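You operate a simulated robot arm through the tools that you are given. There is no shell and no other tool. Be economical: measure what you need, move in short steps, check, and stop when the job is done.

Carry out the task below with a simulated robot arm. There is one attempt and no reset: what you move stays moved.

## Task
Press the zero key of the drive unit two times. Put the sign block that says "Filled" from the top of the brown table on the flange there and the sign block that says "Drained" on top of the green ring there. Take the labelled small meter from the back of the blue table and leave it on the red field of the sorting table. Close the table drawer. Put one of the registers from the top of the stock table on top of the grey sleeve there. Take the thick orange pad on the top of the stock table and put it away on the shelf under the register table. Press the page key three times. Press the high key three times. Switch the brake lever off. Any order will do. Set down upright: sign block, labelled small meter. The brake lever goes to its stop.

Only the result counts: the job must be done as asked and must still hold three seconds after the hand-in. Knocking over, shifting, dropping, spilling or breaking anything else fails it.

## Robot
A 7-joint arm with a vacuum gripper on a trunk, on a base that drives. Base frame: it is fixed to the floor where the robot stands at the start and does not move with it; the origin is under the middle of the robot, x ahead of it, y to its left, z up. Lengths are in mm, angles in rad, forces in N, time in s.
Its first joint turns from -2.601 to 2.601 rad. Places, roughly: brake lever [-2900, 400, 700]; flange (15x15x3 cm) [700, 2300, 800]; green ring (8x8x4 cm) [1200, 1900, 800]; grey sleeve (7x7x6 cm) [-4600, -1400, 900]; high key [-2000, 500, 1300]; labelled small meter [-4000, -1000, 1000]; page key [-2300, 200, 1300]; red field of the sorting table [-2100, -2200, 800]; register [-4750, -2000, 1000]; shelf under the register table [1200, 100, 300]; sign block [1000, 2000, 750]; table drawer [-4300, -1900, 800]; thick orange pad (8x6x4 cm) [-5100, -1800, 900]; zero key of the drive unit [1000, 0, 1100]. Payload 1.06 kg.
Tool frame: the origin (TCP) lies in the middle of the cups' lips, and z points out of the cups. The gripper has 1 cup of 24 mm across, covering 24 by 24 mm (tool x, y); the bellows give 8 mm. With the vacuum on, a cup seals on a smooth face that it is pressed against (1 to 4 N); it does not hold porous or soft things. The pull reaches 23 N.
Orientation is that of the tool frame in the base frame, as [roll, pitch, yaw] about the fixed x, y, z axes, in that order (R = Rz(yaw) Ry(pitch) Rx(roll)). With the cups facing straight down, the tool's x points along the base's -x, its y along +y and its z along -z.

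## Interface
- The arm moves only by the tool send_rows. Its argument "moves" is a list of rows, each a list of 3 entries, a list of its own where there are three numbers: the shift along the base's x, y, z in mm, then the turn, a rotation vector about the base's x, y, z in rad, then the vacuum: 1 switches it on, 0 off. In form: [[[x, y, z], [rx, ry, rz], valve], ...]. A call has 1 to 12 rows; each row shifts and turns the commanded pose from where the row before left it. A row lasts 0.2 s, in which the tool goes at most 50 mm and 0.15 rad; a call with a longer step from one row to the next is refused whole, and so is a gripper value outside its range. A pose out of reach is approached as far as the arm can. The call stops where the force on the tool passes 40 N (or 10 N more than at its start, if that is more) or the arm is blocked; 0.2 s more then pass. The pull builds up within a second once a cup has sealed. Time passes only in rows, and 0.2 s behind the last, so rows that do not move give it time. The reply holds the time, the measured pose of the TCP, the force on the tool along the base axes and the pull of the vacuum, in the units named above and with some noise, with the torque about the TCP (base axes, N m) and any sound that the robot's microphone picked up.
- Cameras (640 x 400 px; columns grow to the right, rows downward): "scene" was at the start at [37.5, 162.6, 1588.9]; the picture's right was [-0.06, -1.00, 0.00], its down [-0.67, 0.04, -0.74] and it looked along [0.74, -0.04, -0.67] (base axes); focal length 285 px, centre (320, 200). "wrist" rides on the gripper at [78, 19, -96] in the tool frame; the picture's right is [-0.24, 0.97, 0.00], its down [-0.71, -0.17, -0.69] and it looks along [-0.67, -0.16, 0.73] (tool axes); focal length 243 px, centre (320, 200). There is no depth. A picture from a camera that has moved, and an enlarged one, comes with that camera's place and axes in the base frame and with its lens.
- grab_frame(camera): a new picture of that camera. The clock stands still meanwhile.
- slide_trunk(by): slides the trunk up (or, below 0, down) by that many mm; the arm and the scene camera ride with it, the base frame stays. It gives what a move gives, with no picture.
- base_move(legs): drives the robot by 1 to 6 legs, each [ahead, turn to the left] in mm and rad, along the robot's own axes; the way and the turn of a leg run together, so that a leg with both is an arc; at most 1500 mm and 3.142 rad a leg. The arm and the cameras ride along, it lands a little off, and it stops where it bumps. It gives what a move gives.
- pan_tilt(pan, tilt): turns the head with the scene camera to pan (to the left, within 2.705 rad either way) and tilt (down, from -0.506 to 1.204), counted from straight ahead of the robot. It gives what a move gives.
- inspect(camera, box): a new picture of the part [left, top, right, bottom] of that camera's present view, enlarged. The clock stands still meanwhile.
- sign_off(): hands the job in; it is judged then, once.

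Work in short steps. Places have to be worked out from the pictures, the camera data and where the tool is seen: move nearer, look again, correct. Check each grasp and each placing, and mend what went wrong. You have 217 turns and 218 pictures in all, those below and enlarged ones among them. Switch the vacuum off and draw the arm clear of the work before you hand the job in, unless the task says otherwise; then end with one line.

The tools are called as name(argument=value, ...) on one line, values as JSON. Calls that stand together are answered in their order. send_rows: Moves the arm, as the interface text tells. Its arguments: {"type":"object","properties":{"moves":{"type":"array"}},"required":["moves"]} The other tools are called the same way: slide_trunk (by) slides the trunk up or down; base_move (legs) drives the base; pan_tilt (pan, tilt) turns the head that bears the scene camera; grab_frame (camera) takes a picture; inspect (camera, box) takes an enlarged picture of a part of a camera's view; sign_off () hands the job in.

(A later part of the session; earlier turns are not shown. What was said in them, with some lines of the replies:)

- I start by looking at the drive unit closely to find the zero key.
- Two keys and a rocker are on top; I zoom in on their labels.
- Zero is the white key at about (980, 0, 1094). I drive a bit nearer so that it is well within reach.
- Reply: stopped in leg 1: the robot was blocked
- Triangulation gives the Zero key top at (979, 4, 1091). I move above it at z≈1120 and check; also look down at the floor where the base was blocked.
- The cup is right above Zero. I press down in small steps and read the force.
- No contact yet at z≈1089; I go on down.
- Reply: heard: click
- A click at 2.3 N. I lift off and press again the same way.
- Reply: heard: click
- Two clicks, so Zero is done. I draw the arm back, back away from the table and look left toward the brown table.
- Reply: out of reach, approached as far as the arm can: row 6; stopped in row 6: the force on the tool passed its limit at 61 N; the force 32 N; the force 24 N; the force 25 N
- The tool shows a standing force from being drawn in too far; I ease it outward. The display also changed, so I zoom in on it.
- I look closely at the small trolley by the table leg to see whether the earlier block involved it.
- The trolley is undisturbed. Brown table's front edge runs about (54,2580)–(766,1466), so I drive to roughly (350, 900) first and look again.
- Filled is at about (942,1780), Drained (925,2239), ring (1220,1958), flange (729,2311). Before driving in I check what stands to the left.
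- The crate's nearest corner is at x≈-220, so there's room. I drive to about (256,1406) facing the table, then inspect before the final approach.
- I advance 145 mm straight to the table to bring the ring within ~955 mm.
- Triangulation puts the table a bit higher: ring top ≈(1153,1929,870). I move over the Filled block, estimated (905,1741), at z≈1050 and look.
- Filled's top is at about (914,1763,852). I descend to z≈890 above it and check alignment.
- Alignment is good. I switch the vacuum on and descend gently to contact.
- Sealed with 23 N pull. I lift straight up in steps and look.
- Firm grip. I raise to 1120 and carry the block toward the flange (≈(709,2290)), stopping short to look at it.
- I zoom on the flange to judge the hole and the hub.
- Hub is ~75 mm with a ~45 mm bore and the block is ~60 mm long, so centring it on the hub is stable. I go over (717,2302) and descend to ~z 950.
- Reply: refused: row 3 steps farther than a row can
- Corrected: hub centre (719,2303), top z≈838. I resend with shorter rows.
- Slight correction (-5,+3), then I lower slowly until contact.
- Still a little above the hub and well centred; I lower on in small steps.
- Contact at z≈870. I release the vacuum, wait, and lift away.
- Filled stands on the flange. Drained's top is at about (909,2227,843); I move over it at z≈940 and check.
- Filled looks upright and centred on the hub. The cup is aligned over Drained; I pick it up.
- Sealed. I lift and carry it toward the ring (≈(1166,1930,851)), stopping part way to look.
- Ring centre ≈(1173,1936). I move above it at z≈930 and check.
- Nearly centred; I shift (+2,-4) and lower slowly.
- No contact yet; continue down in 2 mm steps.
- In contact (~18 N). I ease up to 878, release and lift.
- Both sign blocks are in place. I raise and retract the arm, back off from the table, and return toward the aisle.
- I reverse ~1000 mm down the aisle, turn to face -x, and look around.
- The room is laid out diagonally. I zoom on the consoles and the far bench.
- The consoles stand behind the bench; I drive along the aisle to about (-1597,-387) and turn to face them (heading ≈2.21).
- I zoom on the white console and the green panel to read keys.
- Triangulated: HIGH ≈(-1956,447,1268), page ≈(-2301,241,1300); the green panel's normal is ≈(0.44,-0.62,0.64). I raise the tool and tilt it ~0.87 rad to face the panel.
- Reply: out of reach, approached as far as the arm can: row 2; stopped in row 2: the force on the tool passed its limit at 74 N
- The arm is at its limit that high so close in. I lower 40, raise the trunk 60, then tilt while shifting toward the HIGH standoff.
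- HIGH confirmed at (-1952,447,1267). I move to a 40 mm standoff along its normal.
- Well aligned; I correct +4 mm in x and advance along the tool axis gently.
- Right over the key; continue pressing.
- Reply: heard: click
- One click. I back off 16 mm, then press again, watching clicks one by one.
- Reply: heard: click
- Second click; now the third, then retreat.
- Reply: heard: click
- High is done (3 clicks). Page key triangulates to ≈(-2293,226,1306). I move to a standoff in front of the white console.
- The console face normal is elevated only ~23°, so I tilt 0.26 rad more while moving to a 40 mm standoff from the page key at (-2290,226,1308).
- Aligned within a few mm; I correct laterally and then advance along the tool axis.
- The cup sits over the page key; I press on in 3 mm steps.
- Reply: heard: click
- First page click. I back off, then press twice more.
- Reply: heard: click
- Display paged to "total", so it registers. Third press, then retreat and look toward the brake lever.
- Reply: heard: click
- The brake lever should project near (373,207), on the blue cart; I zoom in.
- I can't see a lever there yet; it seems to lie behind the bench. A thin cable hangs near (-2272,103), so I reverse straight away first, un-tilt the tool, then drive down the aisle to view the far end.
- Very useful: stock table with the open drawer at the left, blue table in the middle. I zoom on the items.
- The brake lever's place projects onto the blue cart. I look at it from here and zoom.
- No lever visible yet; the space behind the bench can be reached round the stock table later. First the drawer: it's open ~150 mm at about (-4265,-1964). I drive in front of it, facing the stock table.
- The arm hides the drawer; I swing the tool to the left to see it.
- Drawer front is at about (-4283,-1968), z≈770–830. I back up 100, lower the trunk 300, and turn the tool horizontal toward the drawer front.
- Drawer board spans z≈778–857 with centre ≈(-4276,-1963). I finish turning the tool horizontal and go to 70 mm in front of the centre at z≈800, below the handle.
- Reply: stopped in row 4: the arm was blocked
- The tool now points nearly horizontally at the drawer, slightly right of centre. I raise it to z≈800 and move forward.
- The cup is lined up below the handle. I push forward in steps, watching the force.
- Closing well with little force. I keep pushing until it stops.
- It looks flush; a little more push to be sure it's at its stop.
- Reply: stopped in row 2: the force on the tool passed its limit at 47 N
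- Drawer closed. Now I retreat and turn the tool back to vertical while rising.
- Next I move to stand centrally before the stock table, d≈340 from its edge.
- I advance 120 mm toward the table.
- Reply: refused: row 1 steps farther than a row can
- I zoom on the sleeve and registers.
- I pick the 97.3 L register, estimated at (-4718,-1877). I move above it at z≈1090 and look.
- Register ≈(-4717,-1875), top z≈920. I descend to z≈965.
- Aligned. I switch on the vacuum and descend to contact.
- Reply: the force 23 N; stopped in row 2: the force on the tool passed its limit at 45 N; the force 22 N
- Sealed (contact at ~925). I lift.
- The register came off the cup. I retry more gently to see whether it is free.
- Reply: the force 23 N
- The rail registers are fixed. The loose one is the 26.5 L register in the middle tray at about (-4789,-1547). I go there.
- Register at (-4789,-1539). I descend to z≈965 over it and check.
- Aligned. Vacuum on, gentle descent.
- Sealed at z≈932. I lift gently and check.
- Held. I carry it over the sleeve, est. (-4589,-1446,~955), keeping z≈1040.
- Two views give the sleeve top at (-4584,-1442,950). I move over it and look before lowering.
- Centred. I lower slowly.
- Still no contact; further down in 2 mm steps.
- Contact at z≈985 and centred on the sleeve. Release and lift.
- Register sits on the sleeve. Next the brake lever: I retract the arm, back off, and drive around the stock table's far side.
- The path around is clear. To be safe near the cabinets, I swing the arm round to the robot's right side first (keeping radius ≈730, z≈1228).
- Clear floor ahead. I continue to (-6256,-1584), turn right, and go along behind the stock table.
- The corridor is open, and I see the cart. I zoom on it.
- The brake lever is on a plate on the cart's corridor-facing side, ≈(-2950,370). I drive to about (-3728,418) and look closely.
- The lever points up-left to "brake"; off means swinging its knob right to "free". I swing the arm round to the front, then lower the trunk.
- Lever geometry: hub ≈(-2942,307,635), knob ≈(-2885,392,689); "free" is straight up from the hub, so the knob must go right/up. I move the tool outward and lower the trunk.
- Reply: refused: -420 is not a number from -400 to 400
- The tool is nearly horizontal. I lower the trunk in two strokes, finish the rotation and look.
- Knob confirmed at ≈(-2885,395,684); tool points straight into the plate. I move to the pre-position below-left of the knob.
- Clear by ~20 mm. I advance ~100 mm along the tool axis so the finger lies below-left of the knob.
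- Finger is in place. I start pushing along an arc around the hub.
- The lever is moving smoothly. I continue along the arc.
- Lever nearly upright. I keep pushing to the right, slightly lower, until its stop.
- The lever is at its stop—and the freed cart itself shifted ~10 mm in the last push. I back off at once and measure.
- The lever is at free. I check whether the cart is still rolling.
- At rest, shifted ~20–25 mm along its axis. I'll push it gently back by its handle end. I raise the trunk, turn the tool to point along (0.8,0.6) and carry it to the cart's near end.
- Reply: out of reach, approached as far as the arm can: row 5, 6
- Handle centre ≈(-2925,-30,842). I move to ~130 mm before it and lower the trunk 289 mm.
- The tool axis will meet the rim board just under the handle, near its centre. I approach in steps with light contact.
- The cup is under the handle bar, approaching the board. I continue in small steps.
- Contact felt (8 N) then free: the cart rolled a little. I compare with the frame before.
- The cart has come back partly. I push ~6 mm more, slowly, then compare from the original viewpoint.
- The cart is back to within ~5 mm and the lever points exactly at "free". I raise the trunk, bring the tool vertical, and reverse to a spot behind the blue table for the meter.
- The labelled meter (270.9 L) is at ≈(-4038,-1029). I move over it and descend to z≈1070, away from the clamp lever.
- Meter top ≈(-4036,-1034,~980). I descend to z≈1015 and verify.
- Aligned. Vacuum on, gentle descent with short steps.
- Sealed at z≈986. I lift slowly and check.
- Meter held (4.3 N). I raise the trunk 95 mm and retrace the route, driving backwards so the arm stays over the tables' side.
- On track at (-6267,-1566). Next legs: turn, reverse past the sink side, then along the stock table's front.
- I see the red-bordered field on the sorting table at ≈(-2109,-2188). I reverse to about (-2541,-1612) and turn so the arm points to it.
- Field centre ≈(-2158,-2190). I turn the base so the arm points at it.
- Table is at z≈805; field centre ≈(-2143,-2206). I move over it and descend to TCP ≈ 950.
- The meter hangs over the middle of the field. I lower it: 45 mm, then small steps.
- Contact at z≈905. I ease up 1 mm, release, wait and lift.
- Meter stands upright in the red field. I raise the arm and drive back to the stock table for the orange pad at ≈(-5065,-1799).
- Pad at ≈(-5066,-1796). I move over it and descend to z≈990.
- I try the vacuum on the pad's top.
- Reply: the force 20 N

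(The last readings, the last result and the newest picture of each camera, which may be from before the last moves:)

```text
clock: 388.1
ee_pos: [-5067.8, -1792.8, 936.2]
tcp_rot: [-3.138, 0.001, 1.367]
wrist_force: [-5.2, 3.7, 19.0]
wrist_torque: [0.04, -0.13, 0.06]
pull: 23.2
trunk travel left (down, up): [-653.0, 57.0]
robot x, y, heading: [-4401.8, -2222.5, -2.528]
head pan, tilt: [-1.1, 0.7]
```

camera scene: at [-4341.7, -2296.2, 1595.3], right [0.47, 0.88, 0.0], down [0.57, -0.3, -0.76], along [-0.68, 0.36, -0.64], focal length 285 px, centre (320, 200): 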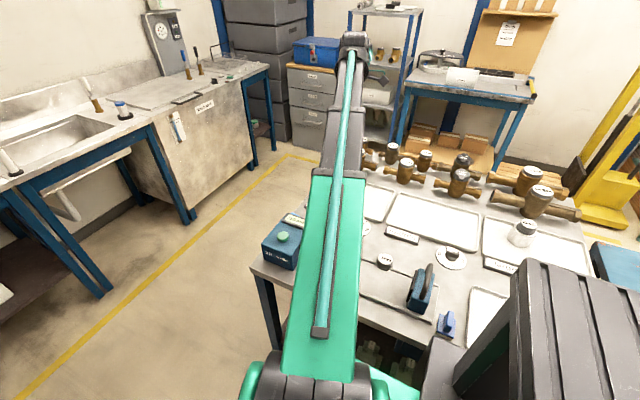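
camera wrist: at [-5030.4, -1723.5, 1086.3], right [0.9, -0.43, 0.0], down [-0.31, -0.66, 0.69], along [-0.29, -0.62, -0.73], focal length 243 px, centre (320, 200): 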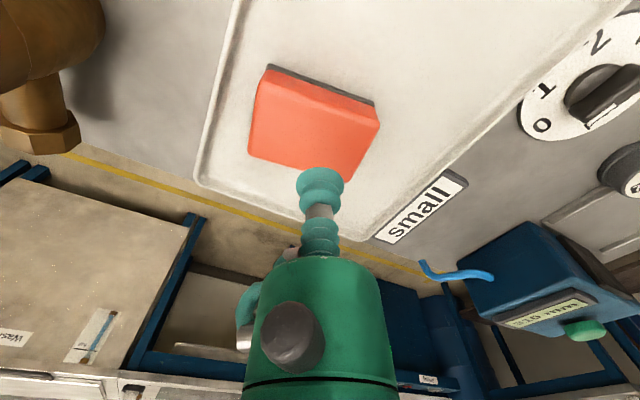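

Sealed. I lift gently.

send_rows(moves=[[[0, 0, 5], [0, 0, 0], 1], [[0, 0, 5], [0, 0, 0], 1], [[0, 0, 15], [0, 0, 0], 1], [[0, 0, 40], [0, 0, 0], 1], [[0, 0, 45], [0, 0, 0], 1]])

grab_frame(camera="wrist")

```text
clock: 389.3
ee_pos: [-5068.5, -1792.3, 1047.2]
tcp_rot: [-3.141, -0.002, 1.367]
wrist_force: [0.2, 0.6, -0.2]
wrist_torque: [0.0, -0.02, 0.01]
pull: 22.8
trunk travel left (down, up): [-653.0, 57.0]
robot x, y, heading: [-4397.2, -2221.5, -2.53]
head pan, tilt: [-1.1, 0.7]
```

```text
56 pictures are left
camera wrist: at [-5033.8, -1719.2, 1142.6], right [0.9, -0.43, 0.0], down [-0.31, -0.66, 0.69], along [-0.29, -0.62, -0.73], focal length 243 px, centre (320, 200)
```

wrist: 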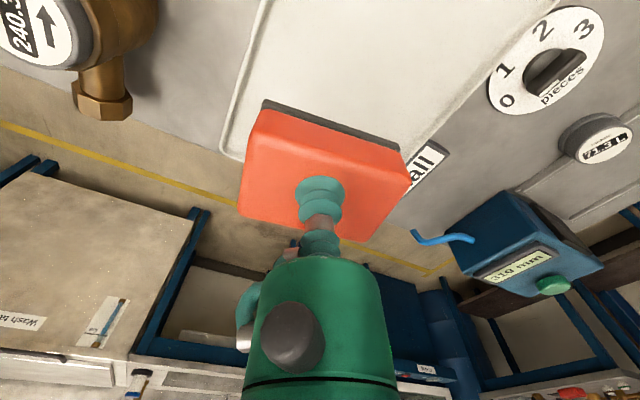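

The pad is held. I raise it and drive back down the aisle toward the register table.

send_rows(moves=[[[0, 0, 45], [0, 0, 0], 1], [[0, 0, 45], [0, 0, 0], 1], [[8, -5, 45], [0, 0, 0], 1], [[25, -16, 35], [0, 0, 0], 1], [[35, -22, 0], [0, 0, 0], 1], [[35, -22, 0], [0, 0, 0], 1]])

base_move(legs=[[0, 2.855], [1322, 0], [0, 0.318], [1450, 0]])

```text
clock: 390.7
ee_pos: [-4968.6, -1856.6, 1217.6]
tcp_rot: [-3.137, -0.001, 1.367]
wrist_force: [0.7, 0.0, -1.0]
wrist_torque: [-0.01, 0.03, 0.01]
pull: 22.8
trunk travel left (down, up): [-653.0, 57.0]
robot x, y, heading: [-4398.8, -2216.0, -2.53]
head pan, tilt: [-1.1, 0.7]
```

```text
clock: 392.4
ee_pos: [-5026.4, -1957.1, 1216.9]
tcp_rot: [3.141, 0.002, 1.54]
wrist_force: [-0.9, 0.0, -0.7]
wrist_torque: [-0.01, 0.01, 0.0]
pull: 22.7
trunk travel left (down, up): [-653.0, 57.0]
robot x, y, heading: [-4402.3, -2217.1, -2.367]
head pan, tilt: [-1.1, 0.7]
stopped in leg 1: the robot was blocked; the commanded pose is now the measured one
```

The base's corner met the table while turning. I go forward on a slant away from the table first, then turn.

base_move(legs=[[250, 0], [300, 0.35]])

grab_frame(camera="scene")

```text
clock: 396.0
ee_pos: [-5438.8, -2607.1, 1214.6]
tcp_rot: [3.142, 0.003, 1.881]
wrist_force: [-0.7, 0.4, -1.0]
wrist_torque: [-0.02, 0.03, 0.0]
pull: 23.2
trunk travel left (down, up): [-653.0, 57.0]
robot x, y, heading: [-4763.5, -2644.6, -2.025]
head pan, tilt: [-1.1, 0.7]
```

```text
55 pictures are left
camera scene: at [-4673.7, -2683.6, 1595.4], right [-0.02, 1.0, 0.0], down [0.64, 0.01, -0.76], along [-0.76, -0.01, -0.64], focal length 285 px, centre (320, 200)
```

scene: 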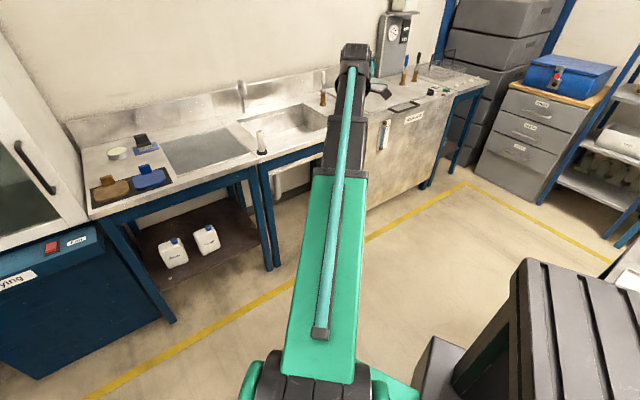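

Clear now. I turn and head up the aisle.

base_move(legs=[[0, 2.507], [913, 0], [913, 0], [0, 0.16]])

```text
clock: 411.7
ee_pos: [-2574.3, -2124.3, 1214.6]
tcp_rot: [-3.141, 0.002, -1.728]
wrist_force: [-0.8, -0.2, -0.4]
wrist_torque: [0.0, 0.01, 0.0]
pull: 22.9
trunk travel left (down, up): [-653.0, 57.0]
robot x, y, heading: [-3160.0, -1784.9, 0.651]
head pan, tilt: [-1.1, 0.7]
```

On course; next the long aisle stretch.

base_move(legs=[[1452, -0.014], [1452, 0], [0, -0.243], [1245, 0]])

```text
clock: 432.7
ee_pos: [922.0, -221.2, 1216.1]
tcp_rot: [-3.14, 0.002, -2.038]
wrist_force: [0.0, -1.0, -0.6]
wrist_torque: [0.0, 0.0, -0.04]
pull: 22.8
trunk travel left (down, up): [-653.0, 57.0]
robot x, y, heading: [459.6, 286.0, 0.341]
head pan, tilt: [-1.1, 0.7]
```

I'm close to the table's corner, so I back up first, then swing round to the table's front side.

base_move(legs=[[-200, 0], [0, 0.783], [825, 0]])

pan_tilt(pan=-1.9, tilt=0.75)

grab_frame(camera="scene")

```text
clock: 440.4
ee_pos: [1295.1, 951.6, 1214.9]
tcp_rot: [3.141, 0.001, -1.232]
wrist_force: [0.2, -1.4, -0.1]
wrist_torque: [-0.02, 0.02, -0.03]
pull: 22.5
trunk travel left (down, up): [-653.0, 57.0]
robot x, y, heading: [619.1, 967.0, 1.15]
head pan, tilt: [-1.1, 0.7]
```

```text
clock: 441.5
ee_pos: [1294.6, 950.0, 1214.6]
tcp_rot: [-3.141, 0.003, -1.233]
wrist_force: [0.4, 0.5, -0.8]
wrist_torque: [0.02, -0.02, -0.02]
pull: 22.7
trunk travel left (down, up): [-653.0, 57.0]
robot x, y, heading: [616.0, 968.3, 1.148]
head pan, tilt: [-1.901, 0.75]
```

```text
54 pictures are left
camera scene: at [501.9, 938.0, 1591.1], right [-0.68, -0.73, 0.0], down [-0.5, 0.47, -0.73], along [0.53, -0.5, -0.68], focal length 285 px, centre (320, 200)
```

scene: 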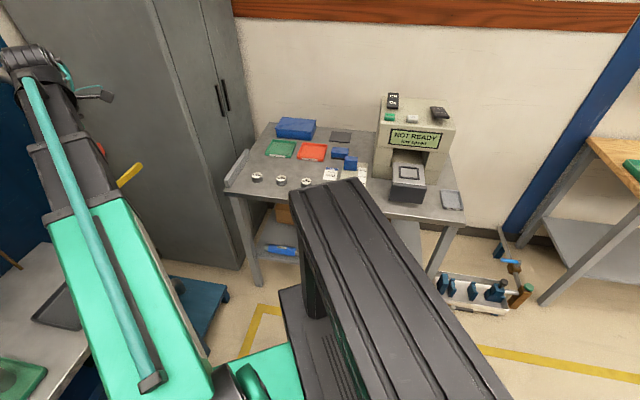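

I turn the base so that the arm points at the table, and view the shelf.

base_move(legs=[[0, -0.84]])

send_rows(moves=[[[-24, 32, 0], [0, 0, 0], 1], [[-24, 32, 0], [0, 0, 0], 1]])

pan_tilt(pan=-0.9, tilt=0.7)

grab_frame(camera="scene")

```text
clock: 444.1
ee_pos: [1067.3, 460.9, 1215.1]
tcp_rot: [3.141, 0.002, -2.049]
wrist_force: [0.0, -0.1, -1.1]
wrist_torque: [0.01, 0.0, -0.01]
pull: 22.6
trunk travel left (down, up): [-653.0, 57.0]
robot x, y, heading: [618.0, 968.9, 0.326]
head pan, tilt: [-1.901, 0.75]
```

```text
clock: 444.7
ee_pos: [1018.1, 526.0, 1215.9]
tcp_rot: [3.141, 0.002, -2.05]
wrist_force: [-0.1, 0.0, 0.1]
wrist_torque: [0.0, -0.03, 0.0]
pull: 22.9
trunk travel left (down, up): [-653.0, 57.0]
robot x, y, heading: [613.3, 967.9, 0.331]
head pan, tilt: [-1.901, 0.75]
```

```text
clock: 445.9
ee_pos: [1020.6, 525.1, 1217.3]
tcp_rot: [-3.141, 0.0, -2.05]
wrist_force: [-0.3, 0.2, -1.1]
wrist_torque: [0.02, 0.01, 0.04]
pull: 22.9
trunk travel left (down, up): [-653.0, 57.0]
robot x, y, heading: [616.1, 967.3, 0.331]
head pan, tilt: [-0.901, 0.7]
```

```text
53 pictures are left
camera scene: at [588.6, 1066.1, 1595.3], right [-0.54, -0.84, 0.0], down [-0.54, 0.35, -0.76], along [0.64, -0.41, -0.64], focal length 285 px, centre (320, 200)
```

scene: 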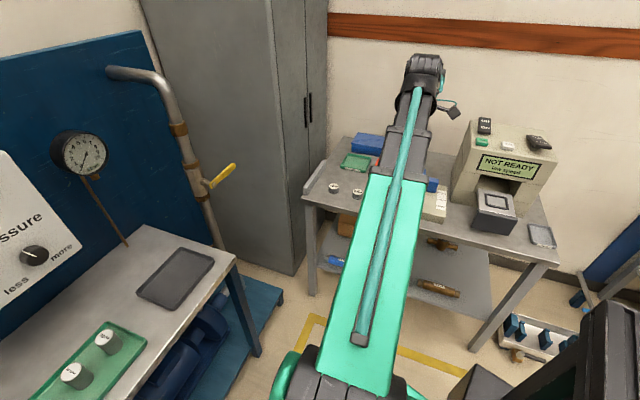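

I lower the trunk fully with the pad 180 mm outside the table's edge, then look at the shelf.

slide_trunk(by=-400)

grab_frame(camera="scene")

grab_frame(camera="wrist")

```text
clock: 449.8
ee_pos: [1021.4, 524.7, 816.4]
tcp_rot: [3.141, 0.001, -2.046]
wrist_force: [0.3, 0.7, -1.3]
wrist_torque: [0.05, 0.0, 0.01]
pull: 22.6
trunk travel left (down, up): [-253.0, 457.0]
robot x, y, heading: [615.3, 966.5, 0.329]
head pan, tilt: [-0.901, 0.7]
```

```text
52 pictures are left
camera scene: at [588.7, 1066.2, 1195.4], right [-0.54, -0.84, 0.0], down [-0.54, 0.35, -0.76], along [0.64, -0.41, -0.64], focal length 285 px, centre (320, 200)
```

scene: 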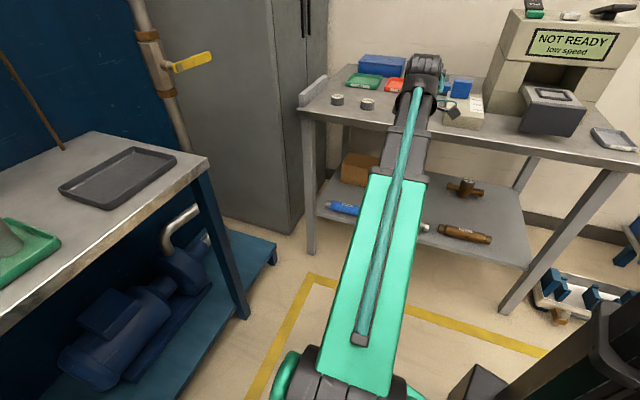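

```text
51 pictures are left
camera wrist: at [967.8, 464.0, 910.9], right [-0.76, 0.66, 0.0], down [0.48, 0.55, 0.69], along [0.45, 0.52, -0.73], focal length 243 px, centre (320, 200)
```

wrist: 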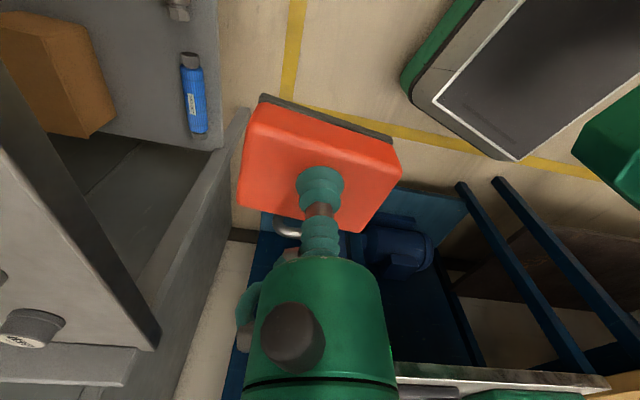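

The shelf has free space behind the tubes. To get close I turn the base to face the table, then swing the arm to its front (radius 600, still clear of the table).

base_move(legs=[[0, -1.256]])

send_rows(moves=[[[38.4, -19.9, 0], [0, 0, 0.072], 1], [[39.7, -17, 0], [0, 0, 0.072], 1], [[40.8, -14.1, 0], [0, 0, 0.072], 1], [[41.7, -11.1, 0], [0, 0, 0.072], 1], [[42.4, -8.1, 0], [0, 0, 0.072], 1], [[42.9, -5, 0], [0, 0, 0.072], 1], [[43.2, -2, 0], [0, 0, 0.072], 1], [[43.2, 1.2, 0], [0, 0, 0.072], 1]])

send_rows(moves=[[[43, 4.3, 0], [0, 0, 0.072], 1], [[42.6, 7.3, 0], [0, 0, 0.072], 1], [[41.9, 10.4, 0], [0, 0, 0.072], 1], [[41.1, 13.4, 0], [0, 0, 0.072], 1], [[40, 16.3, 0], [0, 0, 0.072], 1], [[38.7, 19.1, 0], [0, 0, 0.072], 1], [[37.3, 21.9, 0], [0, 0, 0.072], 1], [[35.6, 24.5, 0], [0, 0, 0.072], 1]])

pan_tilt(pan=0.0, tilt=0.5)

grab_frame(camera="scene")

```text
clock: 453.3
ee_pos: [311.0, 450.6, 816.9]
tcp_rot: [-3.141, 0.002, 2.963]
wrist_force: [0.8, -0.3, -0.9]
wrist_torque: [-0.01, 0.02, -0.01]
pull: 23.1
trunk travel left (down, up): [-253.0, 457.0]
robot x, y, heading: [615.1, 968.6, -0.942]
head pan, tilt: [-0.901, 0.7]
```

```text
clock: 455.1
ee_pos: [643.0, 375.9, 816.0]
tcp_rot: [-3.141, 0.0, -2.743]
wrist_force: [0.8, -0.1, -1.1]
wrist_torque: [0.0, -0.01, 0.03]
pull: 23.0
trunk travel left (down, up): [-253.0, 457.0]
robot x, y, heading: [614.5, 963.3, -0.941]
head pan, tilt: [-0.901, 0.7]
```

```text
clock: 456.9
ee_pos: [962.7, 491.6, 815.0]
tcp_rot: [-3.141, 0.002, -2.166]
wrist_force: [0.1, 0.3, -0.4]
wrist_torque: [0.03, 0.01, 0.0]
pull: 23.1
trunk travel left (down, up): [-253.0, 457.0]
robot x, y, heading: [612.5, 967.9, -0.941]
head pan, tilt: [-0.901, 0.7]
```

```text
clock: 458.1
ee_pos: [963.2, 492.3, 814.4]
tcp_rot: [-3.141, 0.003, -2.165]
wrist_force: [0.0, 0.3, -0.3]
wrist_torque: [-0.01, 0.01, 0.0]
pull: 22.6
trunk travel left (down, up): [-253.0, 457.0]
robot x, y, heading: [617.1, 968.5, -0.938]
head pan, tilt: [0.0, 0.499]
```

```text
50 pictures are left
camera scene: at [779.3, 1028.9, 1213.0], right [-0.81, -0.59, 0.0], down [-0.28, 0.39, -0.88], along [0.52, -0.71, -0.48], focal length 285 px, centre (320, 200)
```

scene: 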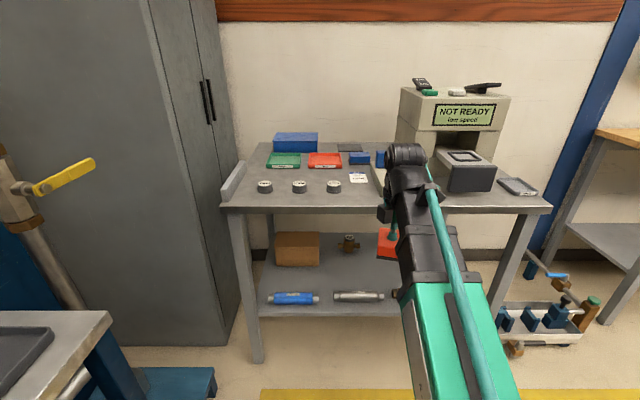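

Good frontal view: between the front tubes (depth ~105 mm) and the items at the back there's free shelf around (1195,101). I lower the trunk fully, then the arm to z≈450, outside the table.

slide_trunk(by=-250)

send_rows(moves=[[[0, 0, -40], [0, 0, 0], 1], [[0, 0, -40], [0, 0, 0], 1], [[0, 0, -34], [0, 0, 0], 1]])

grab_frame(camera="scene")

grab_frame(camera="wrist")

```text
clock: 460.7
ee_pos: [963.6, 493.3, 564.0]
tcp_rot: [-3.141, 0.0, -2.166]
wrist_force: [-0.3, 0.0, -1.2]
wrist_torque: [0.01, 0.0, 0.04]
pull: 22.4
trunk travel left (down, up): [-3.0, 707.0]
robot x, y, heading: [615.4, 969.9, -0.941]
head pan, tilt: [0.0, 0.499]
```

```text
clock: 461.5
ee_pos: [963.6, 492.7, 450.7]
tcp_rot: [3.141, 0.001, -2.166]
wrist_force: [-0.3, 0.6, -1.1]
wrist_torque: [0.0, 0.02, 0.03]
pull: 23.2
trunk travel left (down, up): [-3.0, 707.0]
robot x, y, heading: [615.7, 970.8, -0.943]
head pan, tilt: [0.0, 0.499]
```

```text
49 pictures are left
camera scene: at [779.3, 1029.0, 963.1], right [-0.81, -0.59, 0.0], down [-0.28, 0.39, -0.88], along [0.52, -0.71, -0.48], focal length 285 px, centre (320, 200)
```

scene: 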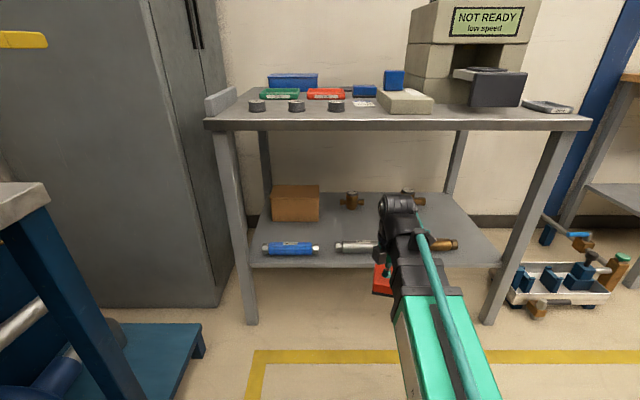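

```text
48 pictures are left
camera wrist: at [904.5, 437.7, 545.0], right [-0.67, 0.74, 0.0], down [0.54, 0.49, 0.69], along [0.51, 0.46, -0.73], focal length 243 px, centre (320, 200)
```

wrist: 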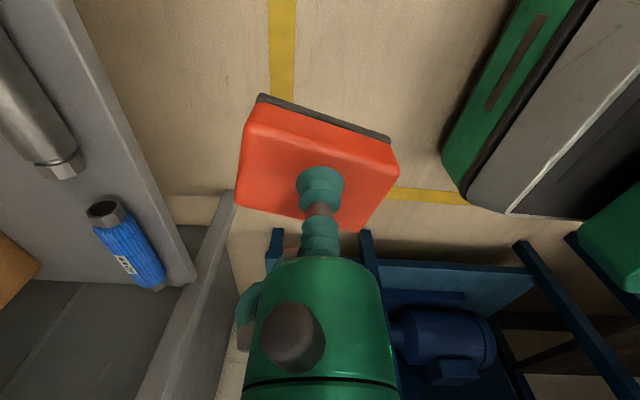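

The middle of the shelf looks free at ≈(1216,123). I drive forward 190 mm with the pad entering under the table top.

base_move(legs=[[190, 0]])

grab_frame(camera="scene")

grab_frame(camera="wrist")

```text
clock: 463.0
ee_pos: [1074.4, 334.8, 451.4]
tcp_rot: [3.141, 0.003, -2.171]
wrist_force: [0.1, -0.2, -0.9]
wrist_torque: [0.0, 0.01, 0.0]
pull: 23.2
trunk travel left (down, up): [-3.0, 707.0]
robot x, y, heading: [732.3, 814.8, -0.945]
head pan, tilt: [0.0, 0.499]
```

```text
47 pictures are left
camera scene: at [891.9, 873.9, 963.1], right [-0.81, -0.59, 0.0], down [-0.28, 0.39, -0.88], along [0.52, -0.71, -0.48], focal length 285 px, centre (320, 200)
```

scene: 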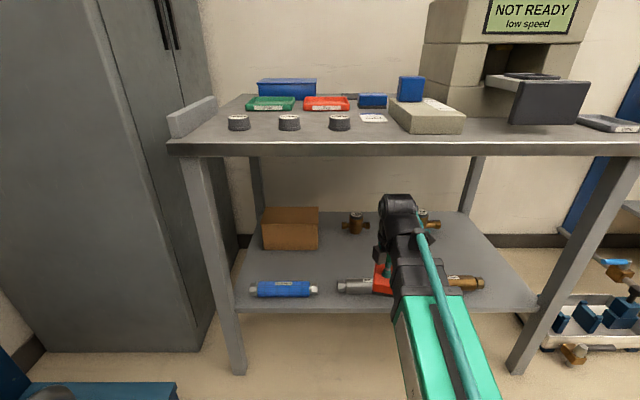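

```text
46 pictures are left
camera wrist: at [1015.3, 282.2, 545.3], right [-0.67, 0.74, 0.0], down [0.54, 0.49, 0.69], along [0.51, 0.46, -0.73], focal length 243 px, centre (320, 200)
```

wrist: 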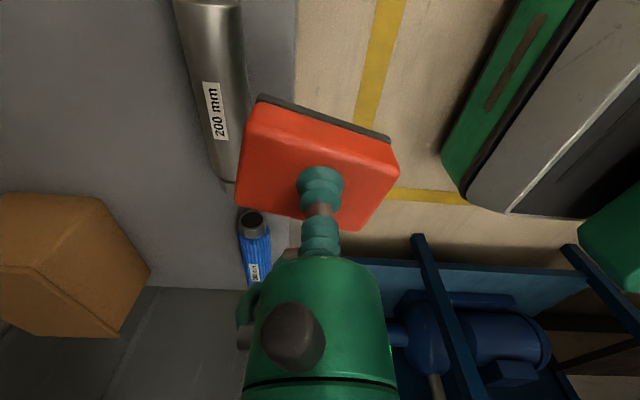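

Clear of the table top and the items. I extend the arm straight inward 250 mm.

send_rows(moves=[[[27, -36, 0], [0, 0, 0], 1], [[27, -36, 0], [0, 0, 0], 1], [[27, -36, 0], [0, 0, 0], 1], [[27, -36, 0], [0, 0, 0], 1]])

grab_frame(camera="wrist")

grab_frame(camera="scene")

```text
clock: 464.0
ee_pos: [1183.7, 194.2, 451.3]
tcp_rot: [3.14, 0.002, -2.169]
wrist_force: [-0.4, 0.7, 0.1]
wrist_torque: [-0.04, -0.01, 0.01]
pull: 22.7
trunk travel left (down, up): [-3.0, 707.0]
robot x, y, heading: [723.3, 816.9, -0.941]
head pan, tilt: [0.0, 0.499]
```

```text
45 pictures are left
camera wrist: at [1124.5, 140.5, 545.9], right [-0.67, 0.74, 0.0], down [0.54, 0.49, 0.69], along [0.51, 0.46, -0.73], focal length 243 px, centre (320, 200)
```

wrist: 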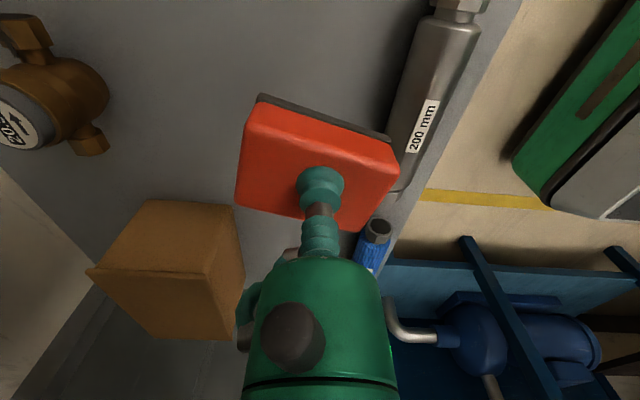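

```text
44 pictures are left
camera scene: at [891.8, 874.0, 963.1], right [-0.81, -0.59, 0.0], down [-0.28, 0.39, -0.88], along [0.52, -0.71, -0.48], focal length 285 px, centre (320, 200)
```

scene: 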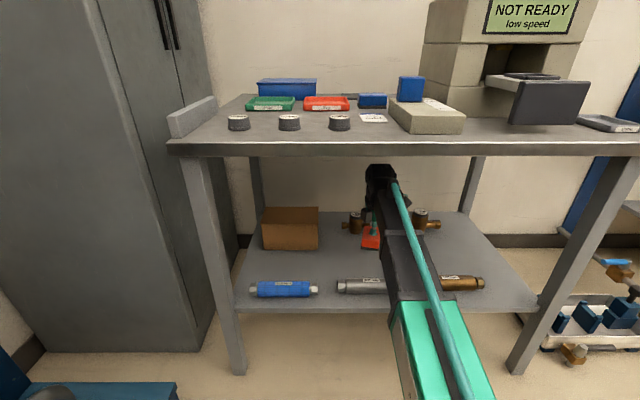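

The spot beneath is free. I move 30 mm more inward and lower to z≈365.

send_rows(moves=[[[16, -22, 0], [0, 0, 0], 1], [[0, 0, -40], [0, 0, 0], 1], [[0, 0, -40], [0, 0, 0], 1]])

grab_frame(camera="wrist")

```text
clock: 464.8
ee_pos: [1201.5, 171.8, 368.8]
tcp_rot: [3.141, 0.0, -2.169]
wrist_force: [0.3, -0.2, -1.1]
wrist_torque: [-0.02, 0.02, 0.0]
pull: 22.8
trunk travel left (down, up): [-3.0, 707.0]
robot x, y, heading: [728.4, 815.1, -0.945]
head pan, tilt: [0.0, 0.499]
```

```text
43 pictures are left
camera wrist: at [1142.1, 116.9, 464.5], right [-0.67, 0.74, 0.0], down [0.54, 0.49, 0.69], along [0.51, 0.46, -0.73], focal length 243 px, centre (320, 200)
```

wrist: 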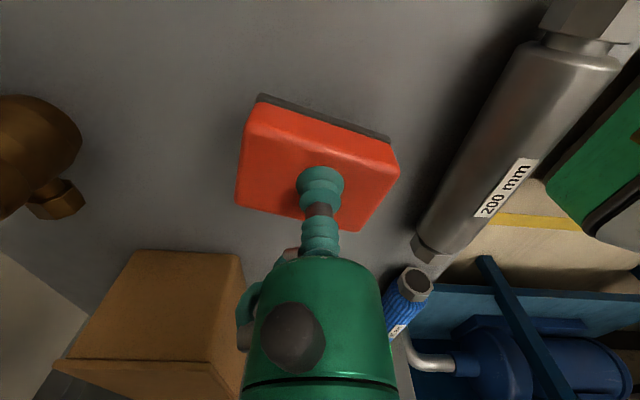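

Good clearance. I lower to contact in small steps.

send_rows(moves=[[[0, 0, -10], [0, 0, 0], 1], [[0, 0, -6], [0, 0, 0], 1], [[0, 0, -3], [0, 0, 0], 1]])

send_rows(moves=[[[0, 0, -3], [0, 0, 0], 1], [[0, 0, -2], [0, 0, 0], 1]])

```text
clock: 465.6
ee_pos: [1199.0, 171.7, 351.7]
tcp_rot: [-3.141, 0.002, -2.167]
wrist_force: [0.0, -0.5, -1.0]
wrist_torque: [-0.02, 0.02, 0.02]
pull: 22.5
trunk travel left (down, up): [-3.0, 707.0]
robot x, y, heading: [728.4, 813.0, -0.951]
head pan, tilt: [0.0, 0.499]
```

```text
clock: 466.2
ee_pos: [1200.0, 170.8, 346.8]
tcp_rot: [-3.139, 0.0, -2.17]
wrist_force: [0.3, 0.6, -0.6]
wrist_torque: [-0.01, 0.02, 0.02]
pull: 23.2
trunk travel left (down, up): [-3.0, 707.0]
robot x, y, heading: [728.6, 819.1, -0.944]
head pan, tilt: [0.0, 0.499]
```

send_rows(moves=[[[0, 0, -3], [0, 0, 0], 1], [[0, 0, -2], [0, 0, 0], 1]])

send_rows(moves=[[[0, 0, -2], [0, 0, 0], 1], [[0, 0, 0], [0, 0, 0], 1]])

```text
clock: 466.8
ee_pos: [1198.5, 171.5, 341.4]
tcp_rot: [-3.14, 0.001, -2.17]
wrist_force: [0.0, 0.2, -0.3]
wrist_torque: [0.01, -0.01, 0.04]
pull: 23.2
trunk travel left (down, up): [-3.0, 707.0]
robot x, y, heading: [726.7, 812.4, -0.943]
head pan, tilt: [0.0, 0.499]
```

```text
clock: 467.4
ee_pos: [1198.9, 171.1, 340.1]
tcp_rot: [-3.14, 0.001, -2.17]
wrist_force: [-0.4, 0.3, -1.9]
wrist_torque: [0.02, -0.02, 0.01]
pull: 22.9
trunk travel left (down, up): [-3.0, 707.0]
robot x, y, heading: [727.9, 813.1, -0.945]
head pan, tilt: [0.0, 0.499]
```

No contact yet at 340; continue.

send_rows(moves=[[[0, 0, -3], [0, 0, 0], 1], [[0, 0, -2], [0, 0, 0], 1]])

send_rows(moves=[[[0, 0, -2], [0, 0, 0], 1], [[0, 0, -1], [0, 0, 0], 1]])

grab_frame(camera="scene")

```text
clock: 468.0
ee_pos: [1199.2, 171.3, 337.2]
tcp_rot: [-3.14, 0.002, -2.166]
wrist_force: [-0.2, 4.8, 16.7]
wrist_torque: [-0.07, 0.06, 0.01]
pull: 23.0
trunk travel left (down, up): [-3.0, 707.0]
robot x, y, heading: [734.3, 815.5, -0.944]
head pan, tilt: [0.0, 0.499]
```

```text
clock: 468.6
ee_pos: [1198.8, 171.0, 332.5]
tcp_rot: [-3.139, 0.001, -2.17]
wrist_force: [-0.2, 6.6, 19.0]
wrist_torque: [-0.08, 0.01, 0.01]
pull: 23.3
trunk travel left (down, up): [-3.0, 707.0]
robot x, y, heading: [727.0, 815.9, -0.946]
head pan, tilt: [0.0, 0.499]
```

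```text
42 pictures are left
camera scene: at [891.2, 875.1, 963.2], right [-0.81, -0.59, 0.0], down [-0.28, 0.39, -0.88], along [0.52, -0.71, -0.48], focal length 285 px, centre (320, 200)
```

scene: 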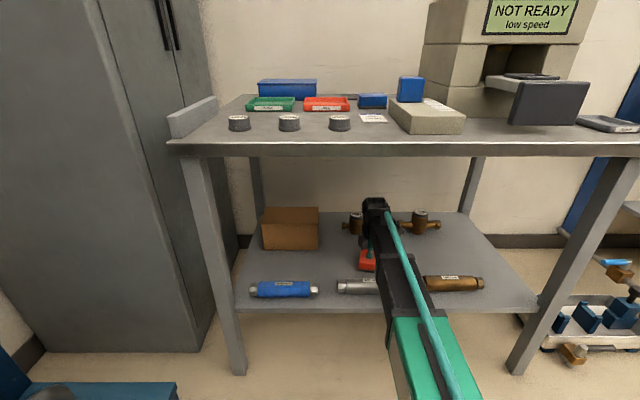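

Pad is on the shelf. I ease up, release, lift and check.

send_rows(moves=[[[0, 0, 4], [0, 0, 0], 1], [[0, 0, 0], [0, 0, 0], 0], [[0, 0, 0], [0, 0, 0], 0], [[0, 0, 0], [0, 0, 0], 0], [[0, 0, 0], [0, 0, 0], 0], [[0, 0, 5], [0, 0, 0], 0], [[0, 0, 20], [0, 0, 0], 0], [[0, 0, 40], [0, 0, 0], 0], [[0, 0, 40], [0, 0, 0], 0]])

grab_frame(camera="wrist")

```text
clock: 470.6
ee_pos: [1199.4, 167.7, 440.4]
tcp_rot: [3.141, 0.002, -2.168]
wrist_force: [-0.7, -0.1, -0.2]
wrist_torque: [0.01, -0.01, -0.01]
pull: 0.0
trunk travel left (down, up): [-3.0, 707.0]
robot x, y, heading: [725.0, 815.5, -0.945]
head pan, tilt: [0.0, 0.499]
```

```text
41 pictures are left
camera wrist: at [1140.2, 113.4, 535.7], right [-0.67, 0.74, 0.0], down [0.54, 0.49, 0.69], along [0.51, 0.46, -0.73], focal length 243 px, centre (320, 200)
```

wrist: 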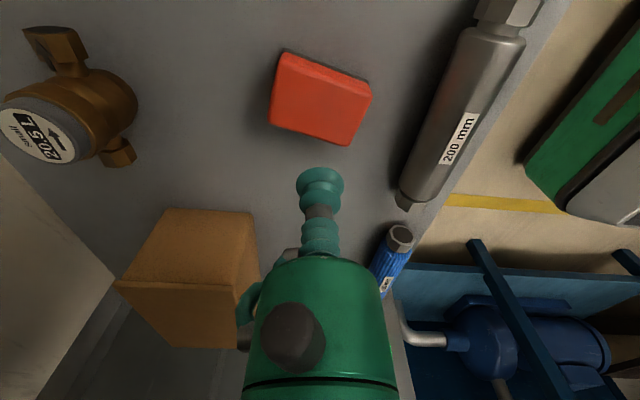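

The pad lies on the shelf. I withdraw the arm straight out, back off, and take a last look at the brown table.

send_rows(moves=[[[-27, 36, 0], [0, 0, 0], 0], [[-27, 36, 0], [0, 0, 0], 0], [[-27, 36, 0], [0, 0, 0], 0], [[-27, 36, 0], [0, 0, 0], 0], [[-27, 36, 0], [0, 0, 0], 0]])

base_move(legs=[[-220, 0]])

grab_frame(camera="scene")

slide_trunk(by=400)

pan_tilt(pan=2.2, tilt=0.4)

grab_frame(camera="scene")

```text
clock: 471.8
ee_pos: [1063.2, 351.8, 442.8]
tcp_rot: [3.141, 0.002, -2.17]
wrist_force: [0.5, 0.9, 0.7]
wrist_torque: [0.0, 0.02, -0.04]
pull: 0.2
trunk travel left (down, up): [-3.0, 707.0]
robot x, y, heading: [727.1, 818.4, -0.94]
head pan, tilt: [0.0, 0.499]
```

```text
clock: 473.5
ee_pos: [938.2, 525.6, 443.0]
tcp_rot: [-3.141, 0.002, -2.17]
wrist_force: [0.1, 0.1, 0.1]
wrist_torque: [-0.03, -0.01, 0.01]
pull: 0.1
trunk travel left (down, up): [-3.0, 707.0]
robot x, y, heading: [603.1, 986.8, -0.943]
head pan, tilt: [0.0, 0.499]
```

```text
40 pictures are left
camera scene: at [765.3, 1048.6, 963.1], right [-0.81, -0.59, 0.0], down [-0.28, 0.39, -0.88], along [0.52, -0.71, -0.48], focal length 285 px, centre (320, 200)
```

scene: 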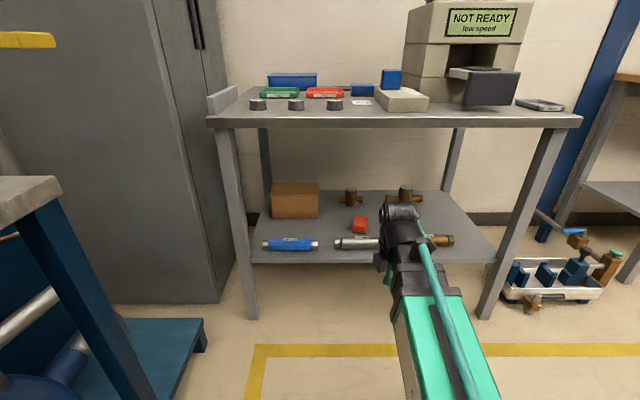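

```text
clock: 477.3
ee_pos: [937.8, 527.2, 843.0]
tcp_rot: [3.142, 0.001, -2.171]
wrist_force: [-0.3, 0.5, -0.3]
wrist_torque: [-0.01, 0.02, 0.02]
pull: 0.1
trunk travel left (down, up): [-403.0, 307.0]
robot x, y, heading: [602.9, 993.8, -0.944]
head pan, tilt: [0.0, 0.499]
```

```text
clock: 479.4
ee_pos: [938.4, 526.0, 842.7]
tcp_rot: [-3.141, 0.002, -2.169]
wrist_force: [-0.7, 0.2, -0.2]
wrist_torque: [-0.01, -0.01, 0.01]
pull: 0.0
trunk travel left (down, up): [-403.0, 307.0]
robot x, y, heading: [602.7, 991.4, -0.944]
head pan, tilt: [2.201, 0.4]
```

```text
39 pictures are left
camera scene: at [740.6, 1210.4, 1372.2], right [0.95, -0.31, 0.0], down [-0.12, -0.37, -0.92], along [0.28, 0.88, -0.39], focal length 285 px, centre (320, 200)
```

scene: 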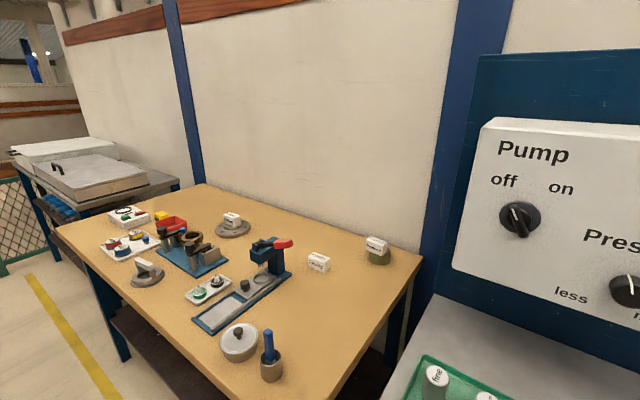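

Both sign blocks stand where they should, the pad is on the shelf, the vacuum is off and the arm is clear. I hand the job in.

sign_off()

```text
The job is handed in.
```

I did every item on the task list and handed the job in, but the cart carrying the brake lever ended about 5 mm from where it started. It rolled about 20 mm when the lever came free, and I pushed it back by its handle end.
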